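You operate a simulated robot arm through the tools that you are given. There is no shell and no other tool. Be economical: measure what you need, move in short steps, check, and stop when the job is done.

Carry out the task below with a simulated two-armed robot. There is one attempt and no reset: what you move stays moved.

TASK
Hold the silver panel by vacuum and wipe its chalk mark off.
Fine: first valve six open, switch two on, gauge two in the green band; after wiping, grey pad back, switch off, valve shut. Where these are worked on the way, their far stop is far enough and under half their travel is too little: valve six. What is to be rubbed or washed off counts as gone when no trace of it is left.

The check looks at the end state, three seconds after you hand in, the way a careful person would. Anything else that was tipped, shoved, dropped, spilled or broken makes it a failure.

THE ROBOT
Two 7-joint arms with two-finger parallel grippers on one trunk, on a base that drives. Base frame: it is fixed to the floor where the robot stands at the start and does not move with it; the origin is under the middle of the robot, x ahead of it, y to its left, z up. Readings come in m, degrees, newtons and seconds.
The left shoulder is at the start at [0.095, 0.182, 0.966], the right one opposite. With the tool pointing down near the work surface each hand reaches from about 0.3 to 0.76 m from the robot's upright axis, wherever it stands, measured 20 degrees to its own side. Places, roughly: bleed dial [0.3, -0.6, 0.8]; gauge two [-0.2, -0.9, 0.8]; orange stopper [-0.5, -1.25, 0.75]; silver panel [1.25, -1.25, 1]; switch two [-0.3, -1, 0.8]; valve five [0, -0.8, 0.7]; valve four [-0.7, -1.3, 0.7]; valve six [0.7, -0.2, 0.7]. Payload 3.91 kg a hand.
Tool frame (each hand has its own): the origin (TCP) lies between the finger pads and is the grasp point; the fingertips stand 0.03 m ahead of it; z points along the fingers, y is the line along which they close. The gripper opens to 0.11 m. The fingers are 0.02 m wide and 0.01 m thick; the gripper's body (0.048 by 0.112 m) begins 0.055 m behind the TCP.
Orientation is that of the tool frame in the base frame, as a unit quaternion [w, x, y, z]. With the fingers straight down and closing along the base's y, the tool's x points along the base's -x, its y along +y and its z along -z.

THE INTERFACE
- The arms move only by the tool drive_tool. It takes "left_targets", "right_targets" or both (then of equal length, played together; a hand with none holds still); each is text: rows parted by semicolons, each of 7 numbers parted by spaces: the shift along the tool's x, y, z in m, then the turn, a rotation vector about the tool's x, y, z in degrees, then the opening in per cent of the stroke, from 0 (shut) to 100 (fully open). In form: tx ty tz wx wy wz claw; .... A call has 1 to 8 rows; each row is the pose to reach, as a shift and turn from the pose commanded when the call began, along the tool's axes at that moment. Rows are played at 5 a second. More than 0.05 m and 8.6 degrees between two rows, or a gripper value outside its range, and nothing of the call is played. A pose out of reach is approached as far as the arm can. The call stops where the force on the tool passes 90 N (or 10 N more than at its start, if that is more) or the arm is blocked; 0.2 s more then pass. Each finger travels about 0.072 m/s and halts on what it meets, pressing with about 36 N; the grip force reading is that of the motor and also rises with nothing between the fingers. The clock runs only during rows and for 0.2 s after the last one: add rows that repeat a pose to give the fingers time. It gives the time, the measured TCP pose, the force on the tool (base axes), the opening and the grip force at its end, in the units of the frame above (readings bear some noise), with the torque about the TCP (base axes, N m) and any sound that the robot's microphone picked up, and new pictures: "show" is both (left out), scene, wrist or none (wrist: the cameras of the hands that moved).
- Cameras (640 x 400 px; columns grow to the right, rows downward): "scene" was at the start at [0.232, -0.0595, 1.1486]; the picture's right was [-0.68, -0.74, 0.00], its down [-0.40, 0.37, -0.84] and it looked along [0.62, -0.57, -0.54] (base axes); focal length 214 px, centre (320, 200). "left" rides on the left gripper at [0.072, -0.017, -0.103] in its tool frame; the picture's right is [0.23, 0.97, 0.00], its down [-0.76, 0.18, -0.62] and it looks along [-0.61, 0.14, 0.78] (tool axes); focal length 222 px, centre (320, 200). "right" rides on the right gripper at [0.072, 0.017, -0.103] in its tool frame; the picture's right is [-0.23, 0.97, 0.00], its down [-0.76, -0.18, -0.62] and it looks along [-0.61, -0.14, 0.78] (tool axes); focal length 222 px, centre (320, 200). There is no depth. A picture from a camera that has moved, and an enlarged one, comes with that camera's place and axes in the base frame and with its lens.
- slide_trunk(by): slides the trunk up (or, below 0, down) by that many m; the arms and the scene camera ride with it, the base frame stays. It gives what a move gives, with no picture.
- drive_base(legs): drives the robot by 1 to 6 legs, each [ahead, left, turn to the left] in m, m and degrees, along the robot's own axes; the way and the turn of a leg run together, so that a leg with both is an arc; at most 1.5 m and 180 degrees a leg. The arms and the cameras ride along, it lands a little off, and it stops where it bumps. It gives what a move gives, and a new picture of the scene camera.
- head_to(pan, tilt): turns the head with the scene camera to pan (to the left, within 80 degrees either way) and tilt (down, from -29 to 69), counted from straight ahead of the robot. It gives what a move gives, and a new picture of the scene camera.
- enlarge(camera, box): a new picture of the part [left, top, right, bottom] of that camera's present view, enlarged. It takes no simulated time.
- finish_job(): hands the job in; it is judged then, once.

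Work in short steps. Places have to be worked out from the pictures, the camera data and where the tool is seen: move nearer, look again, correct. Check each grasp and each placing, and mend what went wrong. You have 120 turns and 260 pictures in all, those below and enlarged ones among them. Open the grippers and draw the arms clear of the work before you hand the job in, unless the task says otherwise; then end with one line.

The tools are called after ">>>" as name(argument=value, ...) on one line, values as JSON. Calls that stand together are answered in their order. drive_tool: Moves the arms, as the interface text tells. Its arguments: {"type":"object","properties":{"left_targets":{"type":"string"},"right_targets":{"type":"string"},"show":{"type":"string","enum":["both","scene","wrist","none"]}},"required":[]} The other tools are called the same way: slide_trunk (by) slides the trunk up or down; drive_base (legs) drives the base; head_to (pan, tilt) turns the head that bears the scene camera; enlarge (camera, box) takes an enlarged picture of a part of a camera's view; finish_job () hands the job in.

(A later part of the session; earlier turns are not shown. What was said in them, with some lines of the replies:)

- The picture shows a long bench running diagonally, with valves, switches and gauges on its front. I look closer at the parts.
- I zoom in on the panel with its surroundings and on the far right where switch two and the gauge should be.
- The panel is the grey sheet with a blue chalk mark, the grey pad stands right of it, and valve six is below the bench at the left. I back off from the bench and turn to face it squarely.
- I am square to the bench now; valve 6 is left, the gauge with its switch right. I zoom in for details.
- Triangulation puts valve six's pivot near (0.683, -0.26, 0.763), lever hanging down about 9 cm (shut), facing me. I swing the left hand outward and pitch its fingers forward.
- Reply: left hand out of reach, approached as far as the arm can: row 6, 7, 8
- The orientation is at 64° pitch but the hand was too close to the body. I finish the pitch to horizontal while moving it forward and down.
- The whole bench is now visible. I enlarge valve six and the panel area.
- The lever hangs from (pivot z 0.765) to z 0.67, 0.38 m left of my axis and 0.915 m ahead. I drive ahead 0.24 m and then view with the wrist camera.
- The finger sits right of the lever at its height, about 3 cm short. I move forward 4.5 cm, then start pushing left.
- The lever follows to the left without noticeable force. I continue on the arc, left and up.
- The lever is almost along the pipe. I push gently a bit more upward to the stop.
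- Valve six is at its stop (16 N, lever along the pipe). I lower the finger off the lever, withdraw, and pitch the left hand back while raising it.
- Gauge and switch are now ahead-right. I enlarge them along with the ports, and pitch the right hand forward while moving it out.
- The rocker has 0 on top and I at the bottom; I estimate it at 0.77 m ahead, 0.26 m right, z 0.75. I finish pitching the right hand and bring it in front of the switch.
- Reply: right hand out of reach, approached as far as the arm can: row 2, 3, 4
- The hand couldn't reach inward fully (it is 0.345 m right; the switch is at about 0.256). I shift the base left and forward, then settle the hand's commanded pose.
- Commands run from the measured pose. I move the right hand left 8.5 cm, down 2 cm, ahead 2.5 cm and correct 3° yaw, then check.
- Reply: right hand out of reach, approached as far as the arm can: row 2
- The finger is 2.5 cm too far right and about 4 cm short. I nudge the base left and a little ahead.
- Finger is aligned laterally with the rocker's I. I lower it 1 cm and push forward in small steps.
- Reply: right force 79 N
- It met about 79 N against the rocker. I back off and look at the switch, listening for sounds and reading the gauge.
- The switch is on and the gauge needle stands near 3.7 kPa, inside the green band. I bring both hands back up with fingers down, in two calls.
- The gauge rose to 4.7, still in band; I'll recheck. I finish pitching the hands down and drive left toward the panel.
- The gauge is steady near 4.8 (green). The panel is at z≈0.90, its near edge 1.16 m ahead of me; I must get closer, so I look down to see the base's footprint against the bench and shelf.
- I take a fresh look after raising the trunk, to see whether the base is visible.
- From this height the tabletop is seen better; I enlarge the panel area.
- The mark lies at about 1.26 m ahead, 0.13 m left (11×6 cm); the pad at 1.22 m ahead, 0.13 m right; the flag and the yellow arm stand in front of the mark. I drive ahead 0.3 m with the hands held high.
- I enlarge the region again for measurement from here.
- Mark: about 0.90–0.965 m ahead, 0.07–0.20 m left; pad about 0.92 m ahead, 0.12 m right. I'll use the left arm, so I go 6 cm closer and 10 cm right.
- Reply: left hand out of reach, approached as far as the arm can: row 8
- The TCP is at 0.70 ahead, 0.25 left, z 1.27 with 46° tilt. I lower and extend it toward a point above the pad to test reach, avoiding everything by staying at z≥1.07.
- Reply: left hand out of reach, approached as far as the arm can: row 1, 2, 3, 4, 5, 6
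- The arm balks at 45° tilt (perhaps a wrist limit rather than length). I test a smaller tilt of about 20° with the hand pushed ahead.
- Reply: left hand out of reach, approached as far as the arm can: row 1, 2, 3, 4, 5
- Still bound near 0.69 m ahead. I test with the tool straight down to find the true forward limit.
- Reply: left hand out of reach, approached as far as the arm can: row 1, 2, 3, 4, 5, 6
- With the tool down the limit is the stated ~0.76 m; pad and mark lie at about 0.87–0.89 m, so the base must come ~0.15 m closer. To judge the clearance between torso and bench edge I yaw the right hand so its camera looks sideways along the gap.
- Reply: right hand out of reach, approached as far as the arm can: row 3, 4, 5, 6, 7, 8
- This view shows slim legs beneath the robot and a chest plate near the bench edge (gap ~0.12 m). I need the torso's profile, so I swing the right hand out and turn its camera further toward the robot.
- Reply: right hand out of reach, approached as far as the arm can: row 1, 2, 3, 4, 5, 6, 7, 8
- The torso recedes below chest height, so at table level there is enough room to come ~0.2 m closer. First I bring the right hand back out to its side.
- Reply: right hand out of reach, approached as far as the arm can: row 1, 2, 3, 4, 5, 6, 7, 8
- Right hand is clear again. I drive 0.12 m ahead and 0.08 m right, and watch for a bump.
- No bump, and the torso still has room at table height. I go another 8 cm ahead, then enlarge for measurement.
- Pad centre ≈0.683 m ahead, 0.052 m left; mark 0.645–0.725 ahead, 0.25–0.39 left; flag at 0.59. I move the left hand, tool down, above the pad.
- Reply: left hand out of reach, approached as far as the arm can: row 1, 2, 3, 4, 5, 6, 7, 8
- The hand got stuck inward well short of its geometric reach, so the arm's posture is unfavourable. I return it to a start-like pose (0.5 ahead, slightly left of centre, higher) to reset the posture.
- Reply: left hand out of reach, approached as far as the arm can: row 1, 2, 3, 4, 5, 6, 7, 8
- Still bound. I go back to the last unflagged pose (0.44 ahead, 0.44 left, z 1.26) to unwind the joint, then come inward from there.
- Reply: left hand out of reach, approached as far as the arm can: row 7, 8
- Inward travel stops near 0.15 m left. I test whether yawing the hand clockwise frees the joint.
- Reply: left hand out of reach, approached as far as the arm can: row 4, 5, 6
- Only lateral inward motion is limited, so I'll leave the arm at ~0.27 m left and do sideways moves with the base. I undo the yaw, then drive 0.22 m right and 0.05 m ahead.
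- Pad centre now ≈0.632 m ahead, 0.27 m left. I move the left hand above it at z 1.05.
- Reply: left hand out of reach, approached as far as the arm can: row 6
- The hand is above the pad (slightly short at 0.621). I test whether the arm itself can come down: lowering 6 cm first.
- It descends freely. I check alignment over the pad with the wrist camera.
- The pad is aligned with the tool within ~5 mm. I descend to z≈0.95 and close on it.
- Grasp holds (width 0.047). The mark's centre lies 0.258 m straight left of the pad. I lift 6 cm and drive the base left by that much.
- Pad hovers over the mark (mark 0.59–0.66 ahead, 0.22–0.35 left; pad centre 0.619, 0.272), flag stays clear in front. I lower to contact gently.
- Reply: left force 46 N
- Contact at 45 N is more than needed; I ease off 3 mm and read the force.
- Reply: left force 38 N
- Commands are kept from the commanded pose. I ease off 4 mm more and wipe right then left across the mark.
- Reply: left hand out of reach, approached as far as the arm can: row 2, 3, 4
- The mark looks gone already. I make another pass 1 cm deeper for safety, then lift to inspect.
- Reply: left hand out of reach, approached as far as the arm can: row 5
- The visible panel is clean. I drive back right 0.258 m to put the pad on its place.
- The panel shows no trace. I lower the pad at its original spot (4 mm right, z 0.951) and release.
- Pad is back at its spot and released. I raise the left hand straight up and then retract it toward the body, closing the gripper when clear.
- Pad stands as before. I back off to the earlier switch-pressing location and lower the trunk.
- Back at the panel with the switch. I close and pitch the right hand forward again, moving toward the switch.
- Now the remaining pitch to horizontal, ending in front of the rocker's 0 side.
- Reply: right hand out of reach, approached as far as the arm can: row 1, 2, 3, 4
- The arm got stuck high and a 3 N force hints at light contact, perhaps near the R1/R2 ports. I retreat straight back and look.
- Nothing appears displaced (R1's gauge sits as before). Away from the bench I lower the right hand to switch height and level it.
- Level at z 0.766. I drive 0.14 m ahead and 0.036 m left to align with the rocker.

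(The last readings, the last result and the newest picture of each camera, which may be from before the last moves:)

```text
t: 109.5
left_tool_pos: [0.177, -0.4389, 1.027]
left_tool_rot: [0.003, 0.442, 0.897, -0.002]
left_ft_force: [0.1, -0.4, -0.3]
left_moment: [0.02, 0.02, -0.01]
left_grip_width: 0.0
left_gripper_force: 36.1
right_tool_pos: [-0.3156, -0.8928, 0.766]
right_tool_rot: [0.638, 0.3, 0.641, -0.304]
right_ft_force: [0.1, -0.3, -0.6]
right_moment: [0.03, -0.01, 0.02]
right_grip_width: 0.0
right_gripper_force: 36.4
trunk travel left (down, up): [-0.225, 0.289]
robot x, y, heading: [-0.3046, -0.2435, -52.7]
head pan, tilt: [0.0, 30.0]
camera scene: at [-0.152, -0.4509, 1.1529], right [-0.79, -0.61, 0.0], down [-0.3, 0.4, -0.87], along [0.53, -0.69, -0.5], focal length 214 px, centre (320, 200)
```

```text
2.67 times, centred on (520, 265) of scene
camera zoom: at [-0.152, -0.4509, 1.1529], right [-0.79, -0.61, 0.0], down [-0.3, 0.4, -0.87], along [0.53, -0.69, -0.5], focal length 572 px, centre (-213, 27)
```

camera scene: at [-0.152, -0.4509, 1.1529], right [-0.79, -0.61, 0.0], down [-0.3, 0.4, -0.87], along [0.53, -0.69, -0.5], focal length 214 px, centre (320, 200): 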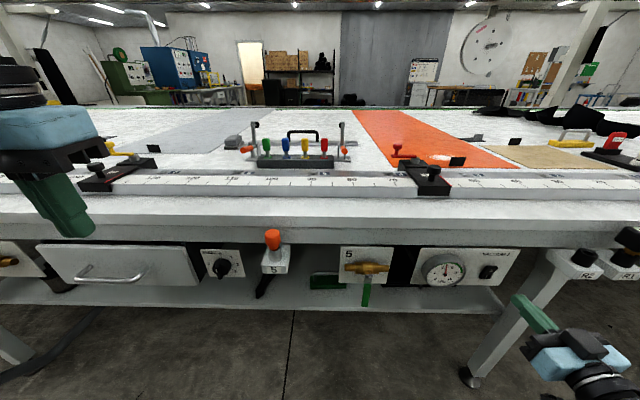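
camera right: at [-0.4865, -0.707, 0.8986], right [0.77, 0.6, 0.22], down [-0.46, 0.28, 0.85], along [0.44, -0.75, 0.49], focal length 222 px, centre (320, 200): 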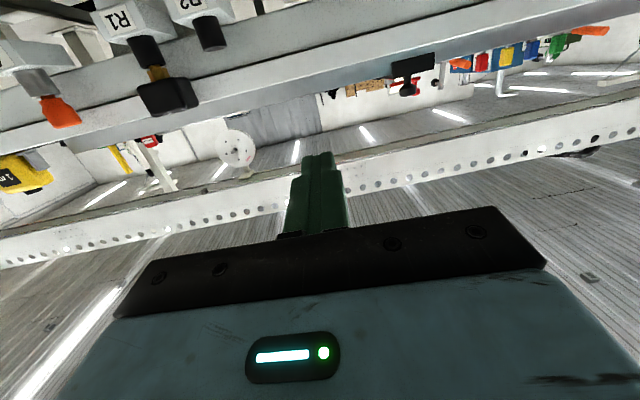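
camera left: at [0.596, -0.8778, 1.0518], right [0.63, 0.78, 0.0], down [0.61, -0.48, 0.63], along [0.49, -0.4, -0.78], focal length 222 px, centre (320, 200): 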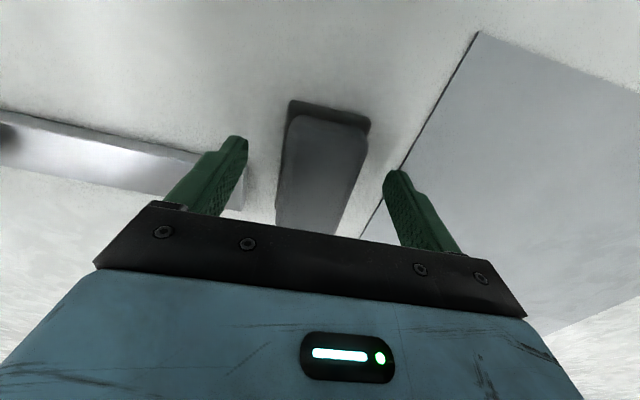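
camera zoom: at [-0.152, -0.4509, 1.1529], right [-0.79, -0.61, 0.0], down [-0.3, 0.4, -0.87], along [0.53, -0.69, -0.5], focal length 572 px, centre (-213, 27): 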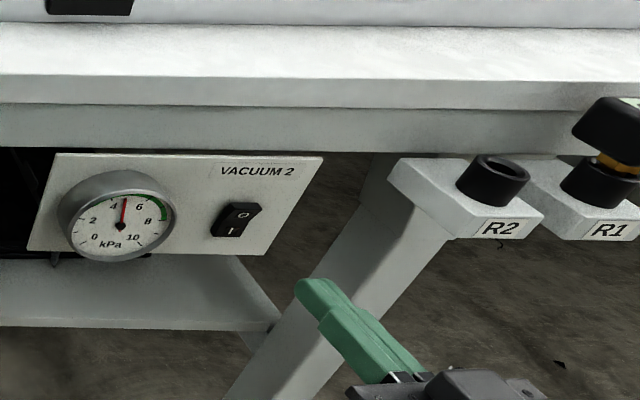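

Finger is aligned with the 0 (z 0.764). I push forward about 7 cm in small final steps.

>>> drive_tool(right_targets="0 0 0.03 0 0 0 0; 0 0 0.05 0 0 0 0; 0 0 0.06 0 0 0 0; 0 0 0.066 0 0 0 0; 0 0 0.07 0 0 0 0", show="none")

>>> drive_tool(right_targets="0 0 -0.03 0 0 0 0; 0 0 -0.07 0 0 0 0; 0 0 -0.11 0 0 0 0; 0 0 -0.15 0 0 0 0", show="none")

>>> enlarge(camera="right", box=[160, 60, 480, 260])

>>> enlarge(camera="scene", box=[400, 220, 560, 320])

```text
t: 110.7
left_tool_pos: [0.1769, -0.4379, 1.0282]
left_tool_rot: [0.004, 0.443, 0.897, -0.002]
left_ft_force: [-0.3, -0.1, -0.2]
left_moment: [0.04, 0.01, 0.0]
left_grip_width: 0.0
left_gripper_force: 36.1
right_tool_pos: [-0.2721, -0.9455, 0.7674]
right_tool_rot: [0.639, 0.3, 0.641, -0.304]
right_ft_force: [-7.4, 8.0, 1.3]
right_moment: [0.04, 0.02, -0.08]
right_grip_width: 0.0
right_gripper_force: 36.2
trunk travel left (down, up): [-0.225, 0.289]
robot x, y, heading: [-0.3118, -0.2486, -52.2]
head pan, tilt: [0.0, 30.0]
```

```text
t: 111.7
left_tool_pos: [0.177, -0.4381, 1.0276]
left_tool_rot: [0.005, 0.442, 0.897, -0.002]
left_ft_force: [-0.5, 0.0, -0.2]
left_moment: [0.01, 0.0, 0.0]
left_grip_width: 0.0004
left_gripper_force: 36.3
right_tool_pos: [-0.3652, -0.8307, 0.7666]
right_tool_rot: [0.638, 0.299, 0.641, -0.304]
right_ft_force: [0.7, -0.1, -0.4]
right_moment: [-0.01, 0.03, 0.02]
right_grip_width: 0.0
right_gripper_force: 35.9
trunk travel left (down, up): [-0.225, 0.289]
robot x, y, heading: [-0.3111, -0.2506, -52.8]
head pan, tilt: [0.0, 30.0]
```

```text
2.00 times, centred on (320, 160) of right
camera zoom: at [-0.4188, -0.7399, 0.6932], right [0.75, 0.62, 0.22], down [-0.53, 0.37, 0.76], along [0.39, -0.69, 0.61], focal length 444 px, centre (320, 280)
```

zoom: 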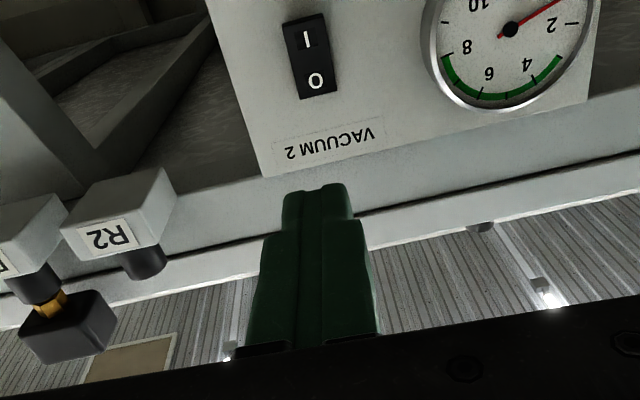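

```text
4.00 times, centred on (480, 270) of scene
camera zoom: at [-0.1528, -0.4498, 1.1533], right [-0.79, -0.61, 0.0], down [-0.3, 0.4, -0.87], along [0.53, -0.69, -0.5], focal length 858 px, centre (-320, -80)
```

zoom: 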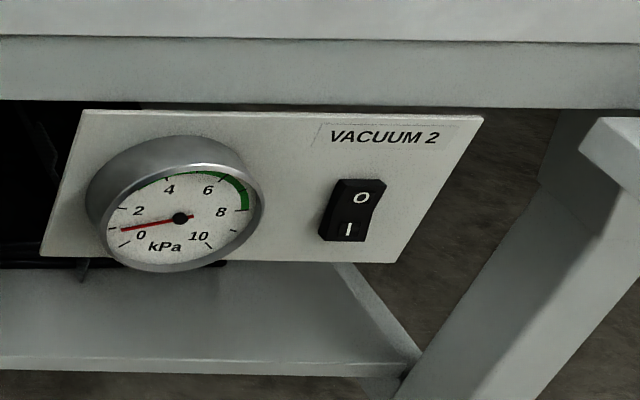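

Switch is off (0 pressed, gauge falling). The right hand is already level and closed, so I'll use it to shut valve six: back off 0.1 m and drive left 1.24 m.

>>> drive_base(legs=[[-0.1, 0, 1.2], [0, 1.24, 0]])

>>> enlarge(camera="right", box=[160, 0, 560, 250])

```text
t: 123.5
left_tool_pos: [1.0722, 0.4337, 1.0269]
left_tool_rot: [0.004, 0.425, 0.905, -0.002]
left_ft_force: [0.2, -0.3, 1.1]
left_moment: [0.0, -0.03, 0.0]
left_grip_width: 0.0
left_gripper_force: 35.8
right_tool_pos: [0.5458, 0.0215, 0.7658]
right_tool_rot: [0.644, 0.288, 0.646, -0.291]
right_ft_force: [0.3, -0.8, -0.2]
right_moment: [0.03, -0.01, -0.04]
right_grip_width: 0.0001
right_gripper_force: 36.2
trunk travel left (down, up): [-0.225, 0.289]
robot x, y, heading: [0.5796, 0.6055, -50.3]
head pan, tilt: [0.0, 30.0]
camera scene: at [0.743, 0.4101, 1.1531], right [-0.77, -0.64, 0.0], down [-0.32, 0.38, -0.87], along [0.55, -0.67, -0.5], focal length 214 px, centre (320, 200)
```

scene: 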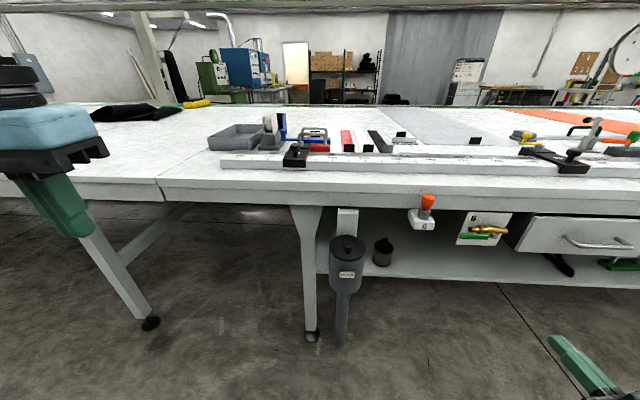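

```text
1.60 times, centred on (360, 125) of right
camera zoom: at [0.4886, 0.1097, 0.6929], right [0.73, 0.65, 0.22], down [-0.54, 0.35, 0.76], along [0.42, -0.68, 0.61], focal length 355 px, centre (256, 320)
```

zoom: 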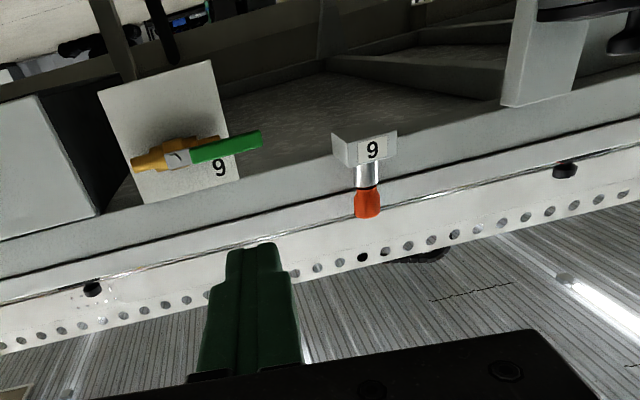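

Aligned laterally with the lever's outer part. I raise the finger to z≈0.808, correct 3° yaw, then drive 0.15 m ahead.

>>> drive_tool(right_targets="-0.021 0 0 1.6 0 0 0; -0.042 0 0 3.2 0 0 0", show="none")

>>> drive_base(legs=[[0.17, 0, -1.2]])

>>> enlarge(camera="right", box=[160, 60, 480, 260])

>>> enlarge(camera="scene", box=[400, 200, 640, 350])

```text
t: 124.1
left_tool_pos: [1.0712, 0.4347, 1.0281]
left_tool_rot: [0.004, 0.424, 0.905, -0.002]
left_ft_force: [0.3, 0.1, -0.3]
left_moment: [-0.01, 0.02, 0.02]
left_grip_width: 0.0002
left_gripper_force: 35.7
right_tool_pos: [0.5453, 0.0209, 0.8074]
right_tool_rot: [0.635, 0.305, 0.638, -0.31]
right_ft_force: [0.0, 0.3, 0.7]
right_moment: [-0.04, -0.03, -0.02]
right_grip_width: 0.0
right_gripper_force: 36.9
trunk travel left (down, up): [-0.225, 0.289]
robot x, y, heading: [0.58, 0.6075, -50.2]
head pan, tilt: [0.0, 30.0]
```

```text
t: 125.5
left_tool_pos: [1.1748, 0.2932, 1.0279]
left_tool_rot: [0.004, 0.434, 0.901, -0.002]
left_ft_force: [-0.2, 0.1, 0.1]
left_moment: [0.03, 0.04, 0.02]
left_grip_width: 0.0
left_gripper_force: 36.1
right_tool_pos: [0.6409, -0.1105, 0.8081]
right_tool_rot: [0.632, 0.311, 0.636, -0.315]
right_ft_force: [0.0, 0.1, 1.1]
right_moment: [0.0, 0.01, -0.03]
right_grip_width: 0.0001
right_gripper_force: 35.4
trunk travel left (down, up): [-0.225, 0.289]
robot x, y, heading: [0.6856, 0.4753, -51.2]
head pan, tilt: [0.0, 30.0]
camera scene: at [0.8457, 0.2758, 1.1529], right [-0.78, -0.62, 0.0], down [-0.31, 0.39, -0.87], along [0.54, -0.68, -0.5], focal length 214 px, centre (320, 200)
```

scene: 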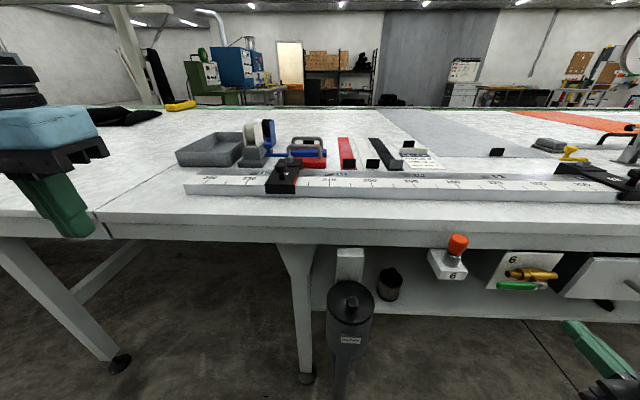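

```text
2.00 times, centred on (320, 160) of right
camera zoom: at [0.5914, -0.0172, 0.7348], right [0.78, 0.59, 0.22], down [-0.51, 0.39, 0.76], along [0.37, -0.71, 0.61], focal length 444 px, centre (320, 280)
```

zoom: 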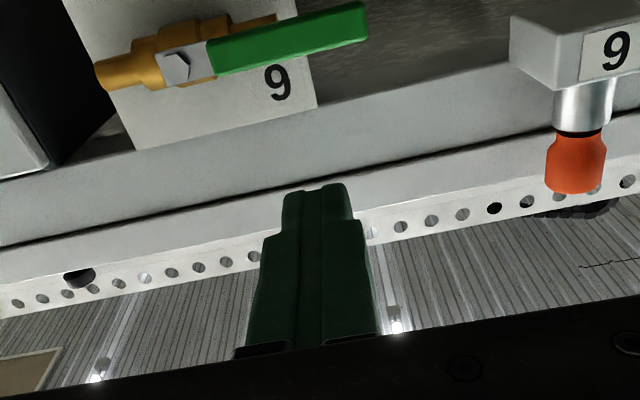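

```text
2.67 times, centred on (520, 275) of scene
camera zoom: at [0.8457, 0.2758, 1.1529], right [-0.78, -0.62, 0.0], down [-0.31, 0.39, -0.87], along [0.54, -0.68, -0.5], focal length 572 px, centre (-213, 0)
```

zoom: 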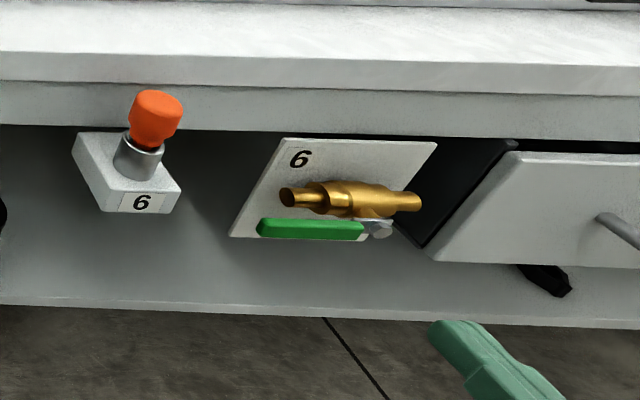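

Lever centre is at z≈0.775, outer end l≈0.46; finger passes 1.5 cm above it. I move the hand 12 cm forward over the lever and check.

>>> drive_tool(right_targets="0 0 0.04 0 0 0 0; 0 0 0.08 0 0 0 0; 0 0 0.11 0 0 0 0; 0 0 0.13 0 0 0 0", show="wrist")

>>> enlarge(camera="scene", box=[400, 200, 640, 350])

```text
t: 126.5
left_tool_pos: [1.1746, 0.2938, 1.0268]
left_tool_rot: [0.005, 0.434, 0.901, -0.002]
left_ft_force: [-1.2, -0.1, -0.2]
left_moment: [-0.03, -0.02, -0.02]
left_grip_width: 0.0
left_gripper_force: 35.7
right_tool_pos: [0.7187, -0.2114, 0.8081]
right_tool_rot: [0.632, 0.312, 0.635, -0.317]
right_ft_force: [-0.6, -0.3, 0.2]
right_moment: [-0.01, 0.02, 0.0]
right_grip_width: 0.0
right_gripper_force: 35.9
trunk travel left (down, up): [-0.225, 0.289]
robot x, y, heading: [0.6846, 0.4781, -51.3]
head pan, tilt: [0.0, 30.0]
camera right: at [0.6695, -0.1185, 0.7358], right [0.78, 0.59, 0.22], down [-0.51, 0.39, 0.76], along [0.37, -0.71, 0.61], focal length 222 px, centre (320, 200)
```

right: 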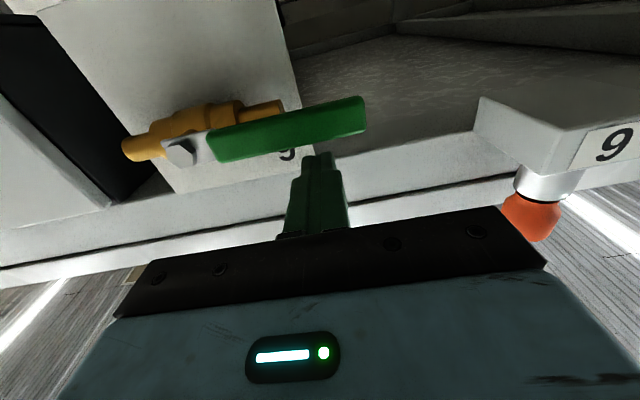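

```text
2.67 times, centred on (520, 275) of scene
camera zoom: at [0.8454, 0.2762, 1.153], right [-0.78, -0.62, 0.0], down [-0.31, 0.39, -0.87], along [0.54, -0.68, -0.5], focal length 572 px, centre (-213, 0)
```

zoom: 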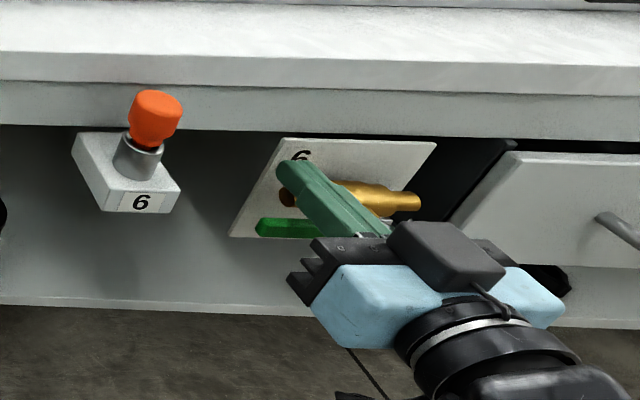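

The finger is over the lever. I press it down along the arc to vertical.

>>> drive_tool(right_targets="0.018 0.002 0 0 0 0 0; 0.036 0.005 0 0 0 0 0; 0.053 0.004 0 0 0 0 0; 0.07 -0.004 0 0 0 0 0; 0.084 -0.015 0 0 0 0 0; 0.095 -0.03 0 0 0 0 0; 0.1 -0.04 0 0 0 0 0", show="wrist")

>>> enlarge(camera="scene", box=[400, 200, 640, 350])

```text
t: 128.1
left_tool_pos: [1.1736, 0.2939, 1.0281]
left_tool_rot: [0.004, 0.434, 0.901, -0.003]
left_ft_force: [-0.7, -0.2, 0.4]
left_moment: [-0.01, 0.0, -0.01]
left_grip_width: 0.0
left_gripper_force: 35.6
right_tool_pos: [0.6873, -0.2363, 0.7094]
right_tool_rot: [0.633, 0.311, 0.635, -0.315]
right_ft_force: [0.7, 0.9, 0.0]
right_moment: [-0.01, -0.01, 0.03]
right_grip_width: 0.0
right_gripper_force: 36.4
trunk travel left (down, up): [-0.225, 0.289]
robot x, y, heading: [0.6858, 0.4752, -51.2]
head pan, tilt: [0.0, 30.0]
camera right: at [0.638, -0.1437, 0.6355], right [0.78, 0.59, 0.22], down [-0.52, 0.39, 0.76], along [0.37, -0.71, 0.61], focal length 222 px, centre (320, 200)
```

right: 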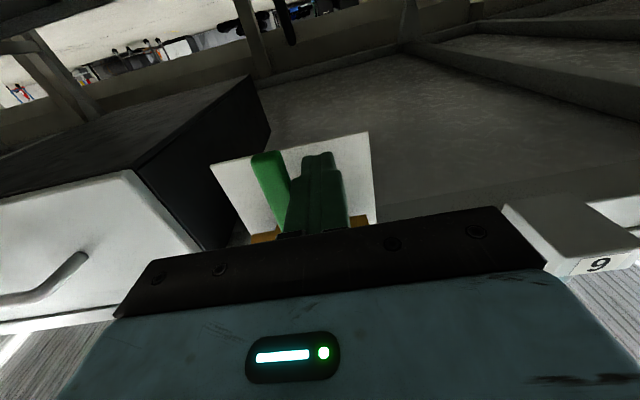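

```text
2.67 times, centred on (520, 275) of scene
camera zoom: at [0.8452, 0.2764, 1.1531], right [-0.78, -0.62, 0.0], down [-0.31, 0.39, -0.87], along [0.54, -0.68, -0.5], focal length 572 px, centre (-213, 0)
```

zoom: 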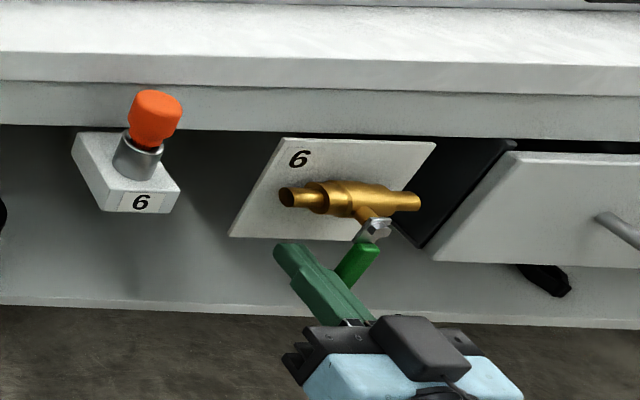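

The lever is nearly vertical. I push a little further right to reach the shut stop.

>>> drive_tool(right_targets="0.002 -0.008 0 0 0 0 0; 0.003 -0.014 0 0 0 0 0; 0.003 -0.02 0 0 0 0 0; 0.003 -0.024 0 0 0 0 0", show="none")

>>> enlarge(camera="scene", box=[400, 200, 640, 350])

```text
t: 129.1
left_tool_pos: [1.1809, 0.2998, 1.0269]
left_tool_rot: [0.003, 0.432, 0.902, -0.006]
left_ft_force: [-0.4, -0.1, -0.8]
left_moment: [0.0, -0.01, -0.01]
left_grip_width: 0.0
left_gripper_force: 36.1
right_tool_pos: [0.6849, -0.2394, 0.7085]
right_tool_rot: [0.638, 0.301, 0.639, -0.306]
right_ft_force: [62.7, 56.9, -0.1]
right_moment: [-0.63, 0.69, -0.8]
right_grip_width: 0.0
right_gripper_force: 35.9
trunk travel left (down, up): [-0.225, 0.289]
robot x, y, heading: [0.6893, 0.4795, -51.1]
head pan, tilt: [0.0, 30.0]
```

```text
2.67 times, centred on (520, 275) of scene
camera zoom: at [0.8514, 0.2818, 1.1532], right [-0.78, -0.63, 0.01], down [-0.32, 0.39, -0.87], along [0.54, -0.68, -0.5], focal length 572 px, centre (-213, 0)
```

zoom: 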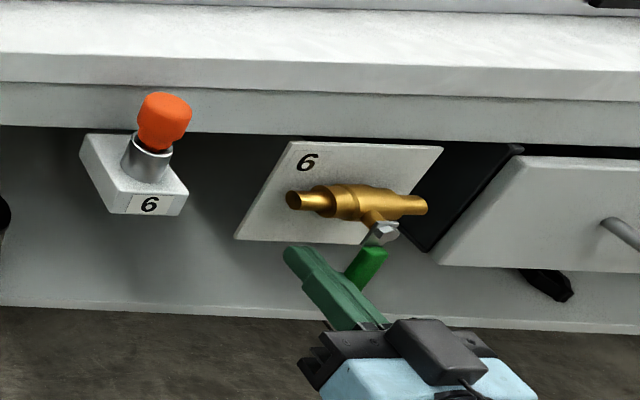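

The lever is hard against its stop (84 N): shut. I ease off left and withdraw straight back, then drive away from the bench.

>>> drive_tool(right_targets="0 0.03 0 0 0 0 0; 0 0.035 -0.03 0 0 0 0; 0 0.035 -0.075 0 0 0 0; 0 0.035 -0.12 0 0 0 0; 0 0.035 -0.16 0 0 0 0", show="wrist")

>>> drive_base(legs=[[-0.25, 0, 0], [0, -0.6, 0]])

>>> enlarge(camera="scene", box=[120, 90, 440, 290])

```text
t: 130.3
left_tool_pos: [1.1742, 0.2942, 1.0267]
left_tool_rot: [0.005, 0.433, 0.901, -0.002]
left_ft_force: [-0.1, 0.1, 0.4]
left_moment: [0.0, 0.0, 0.01]
left_grip_width: 0.0
left_gripper_force: 36.0
right_tool_pos: [0.5987, -0.0999, 0.7067]
right_tool_rot: [0.632, 0.312, 0.635, -0.316]
right_ft_force: [0.3, -0.3, 0.3]
right_moment: [0.01, 0.02, -0.01]
right_grip_width: 0.0
right_gripper_force: 36.3
trunk travel left (down, up): [-0.225, 0.289]
robot x, y, heading: [0.6877, 0.4789, -51.4]
head pan, tilt: [0.0, 30.0]
camera right: at [0.5494, -0.0085, 0.6334], right [0.78, 0.59, 0.22], down [-0.52, 0.39, 0.76], along [0.37, -0.71, 0.61], focal length 222 px, centre (320, 200)
```

right: 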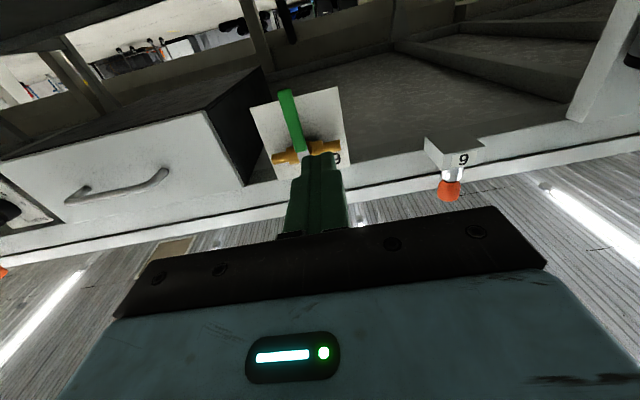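

```text
t: 137.4
left_tool_pos: [0.5523, 0.1162, 1.0283]
left_tool_rot: [0.004, 0.436, 0.9, -0.001]
left_ft_force: [0.3, 0.4, 0.7]
left_moment: [-0.05, 0.02, -0.02]
left_grip_width: 0.0001
left_gripper_force: 36.8
right_tool_pos: [-0.0241, -0.2765, 0.7055]
right_tool_rot: [0.631, 0.314, 0.634, -0.319]
right_ft_force: [0.0, -0.5, 0.0]
right_moment: [-0.02, -0.01, -0.02]
right_grip_width: 0.0
right_gripper_force: 36.1
trunk travel left (down, up): [-0.225, 0.289]
robot x, y, heading: [0.0629, 0.3052, -52.1]
head pan, tilt: [0.0, 30.0]
camera scene: at [0.2233, 0.1011, 1.1531], right [-0.79, -0.62, 0.0], down [-0.31, 0.39, -0.87], along [0.54, -0.68, -0.5], focal length 214 px, centre (320, 200)
```

scene: 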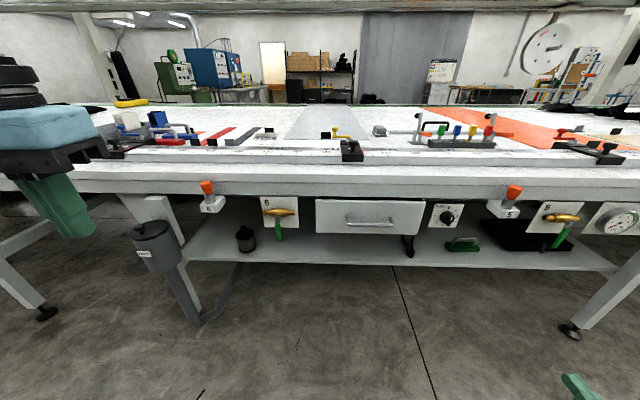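

```text
2.00 times, centred on (280, 190) of scene
camera zoom: at [0.2233, 0.1011, 1.1531], right [-0.79, -0.62, 0.0], down [-0.31, 0.39, -0.87], along [0.54, -0.68, -0.5], focal length 429 px, centre (400, 220)
```

zoom: 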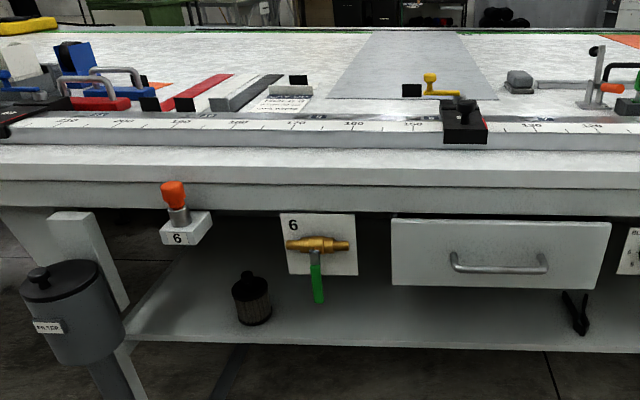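

Valve six hangs shut, the pad, panel and everything else are in place. I open both grippers, clear of the bench.

>>> drive_tool(left_targets="0 0 0 0 0 0 50; 0 0 0 0 0 0 100; 0 0 0 0 0 0 100; 0 0 0 0 0 0 100; 0 0 0 0 0 0 100", right_targets="0 0 0 0 0 0 50; 0 0 0 0 0 0 100; 0 0 0 0 0 0 100; 0 0 0 0 0 0 100; 0 0 0 0 0 0 100", show="none")

>>> enlarge(camera="scene", box=[400, 90, 640, 240])

```text
t: 138.6
left_tool_pos: [0.5527, 0.1168, 1.0278]
left_tool_rot: [0.004, 0.438, 0.899, -0.002]
left_ft_force: [0.0, -0.5, 0.9]
left_moment: [-0.02, -0.03, -0.01]
left_grip_width: 0.1099
left_gripper_force: 0.0
right_tool_pos: [-0.0247, -0.2752, 0.7072]
right_tool_rot: [0.632, 0.313, 0.634, -0.317]
right_ft_force: [0.4, -0.1, 0.7]
right_moment: [-0.03, -0.01, -0.03]
right_grip_width: 0.1101
right_gripper_force: 0.1
trunk travel left (down, up): [-0.225, 0.289]
robot x, y, heading: [0.0662, 0.303, -52.0]
head pan, tilt: [0.0, 30.0]
```

```text
2.67 times, centred on (520, 165) of scene
camera zoom: at [0.2234, 0.1011, 1.1531], right [-0.79, -0.62, 0.0], down [-0.31, 0.39, -0.87], along [0.53, -0.68, -0.5], focal length 572 px, centre (-213, 293)
```

zoom: 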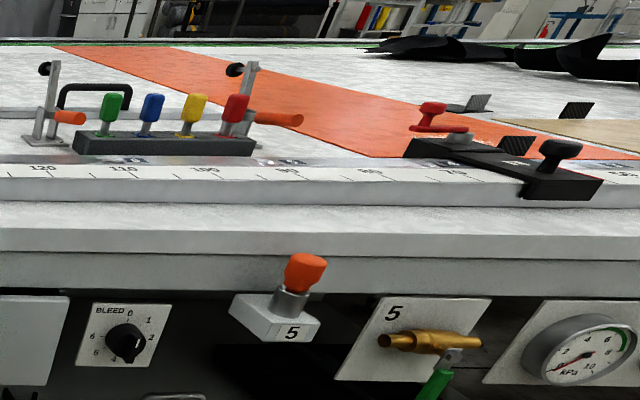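

Gauge is at zero and everything is in order, so I hand in.

>>> finish_job()

```text
The job is handed in.
```

I wiped the chalk mark off the silver panel while it was held by vacuum, with gauge two in the green band near 4.8 kPa; the grey pad is back in its place, switch two is off and valve six is shut.
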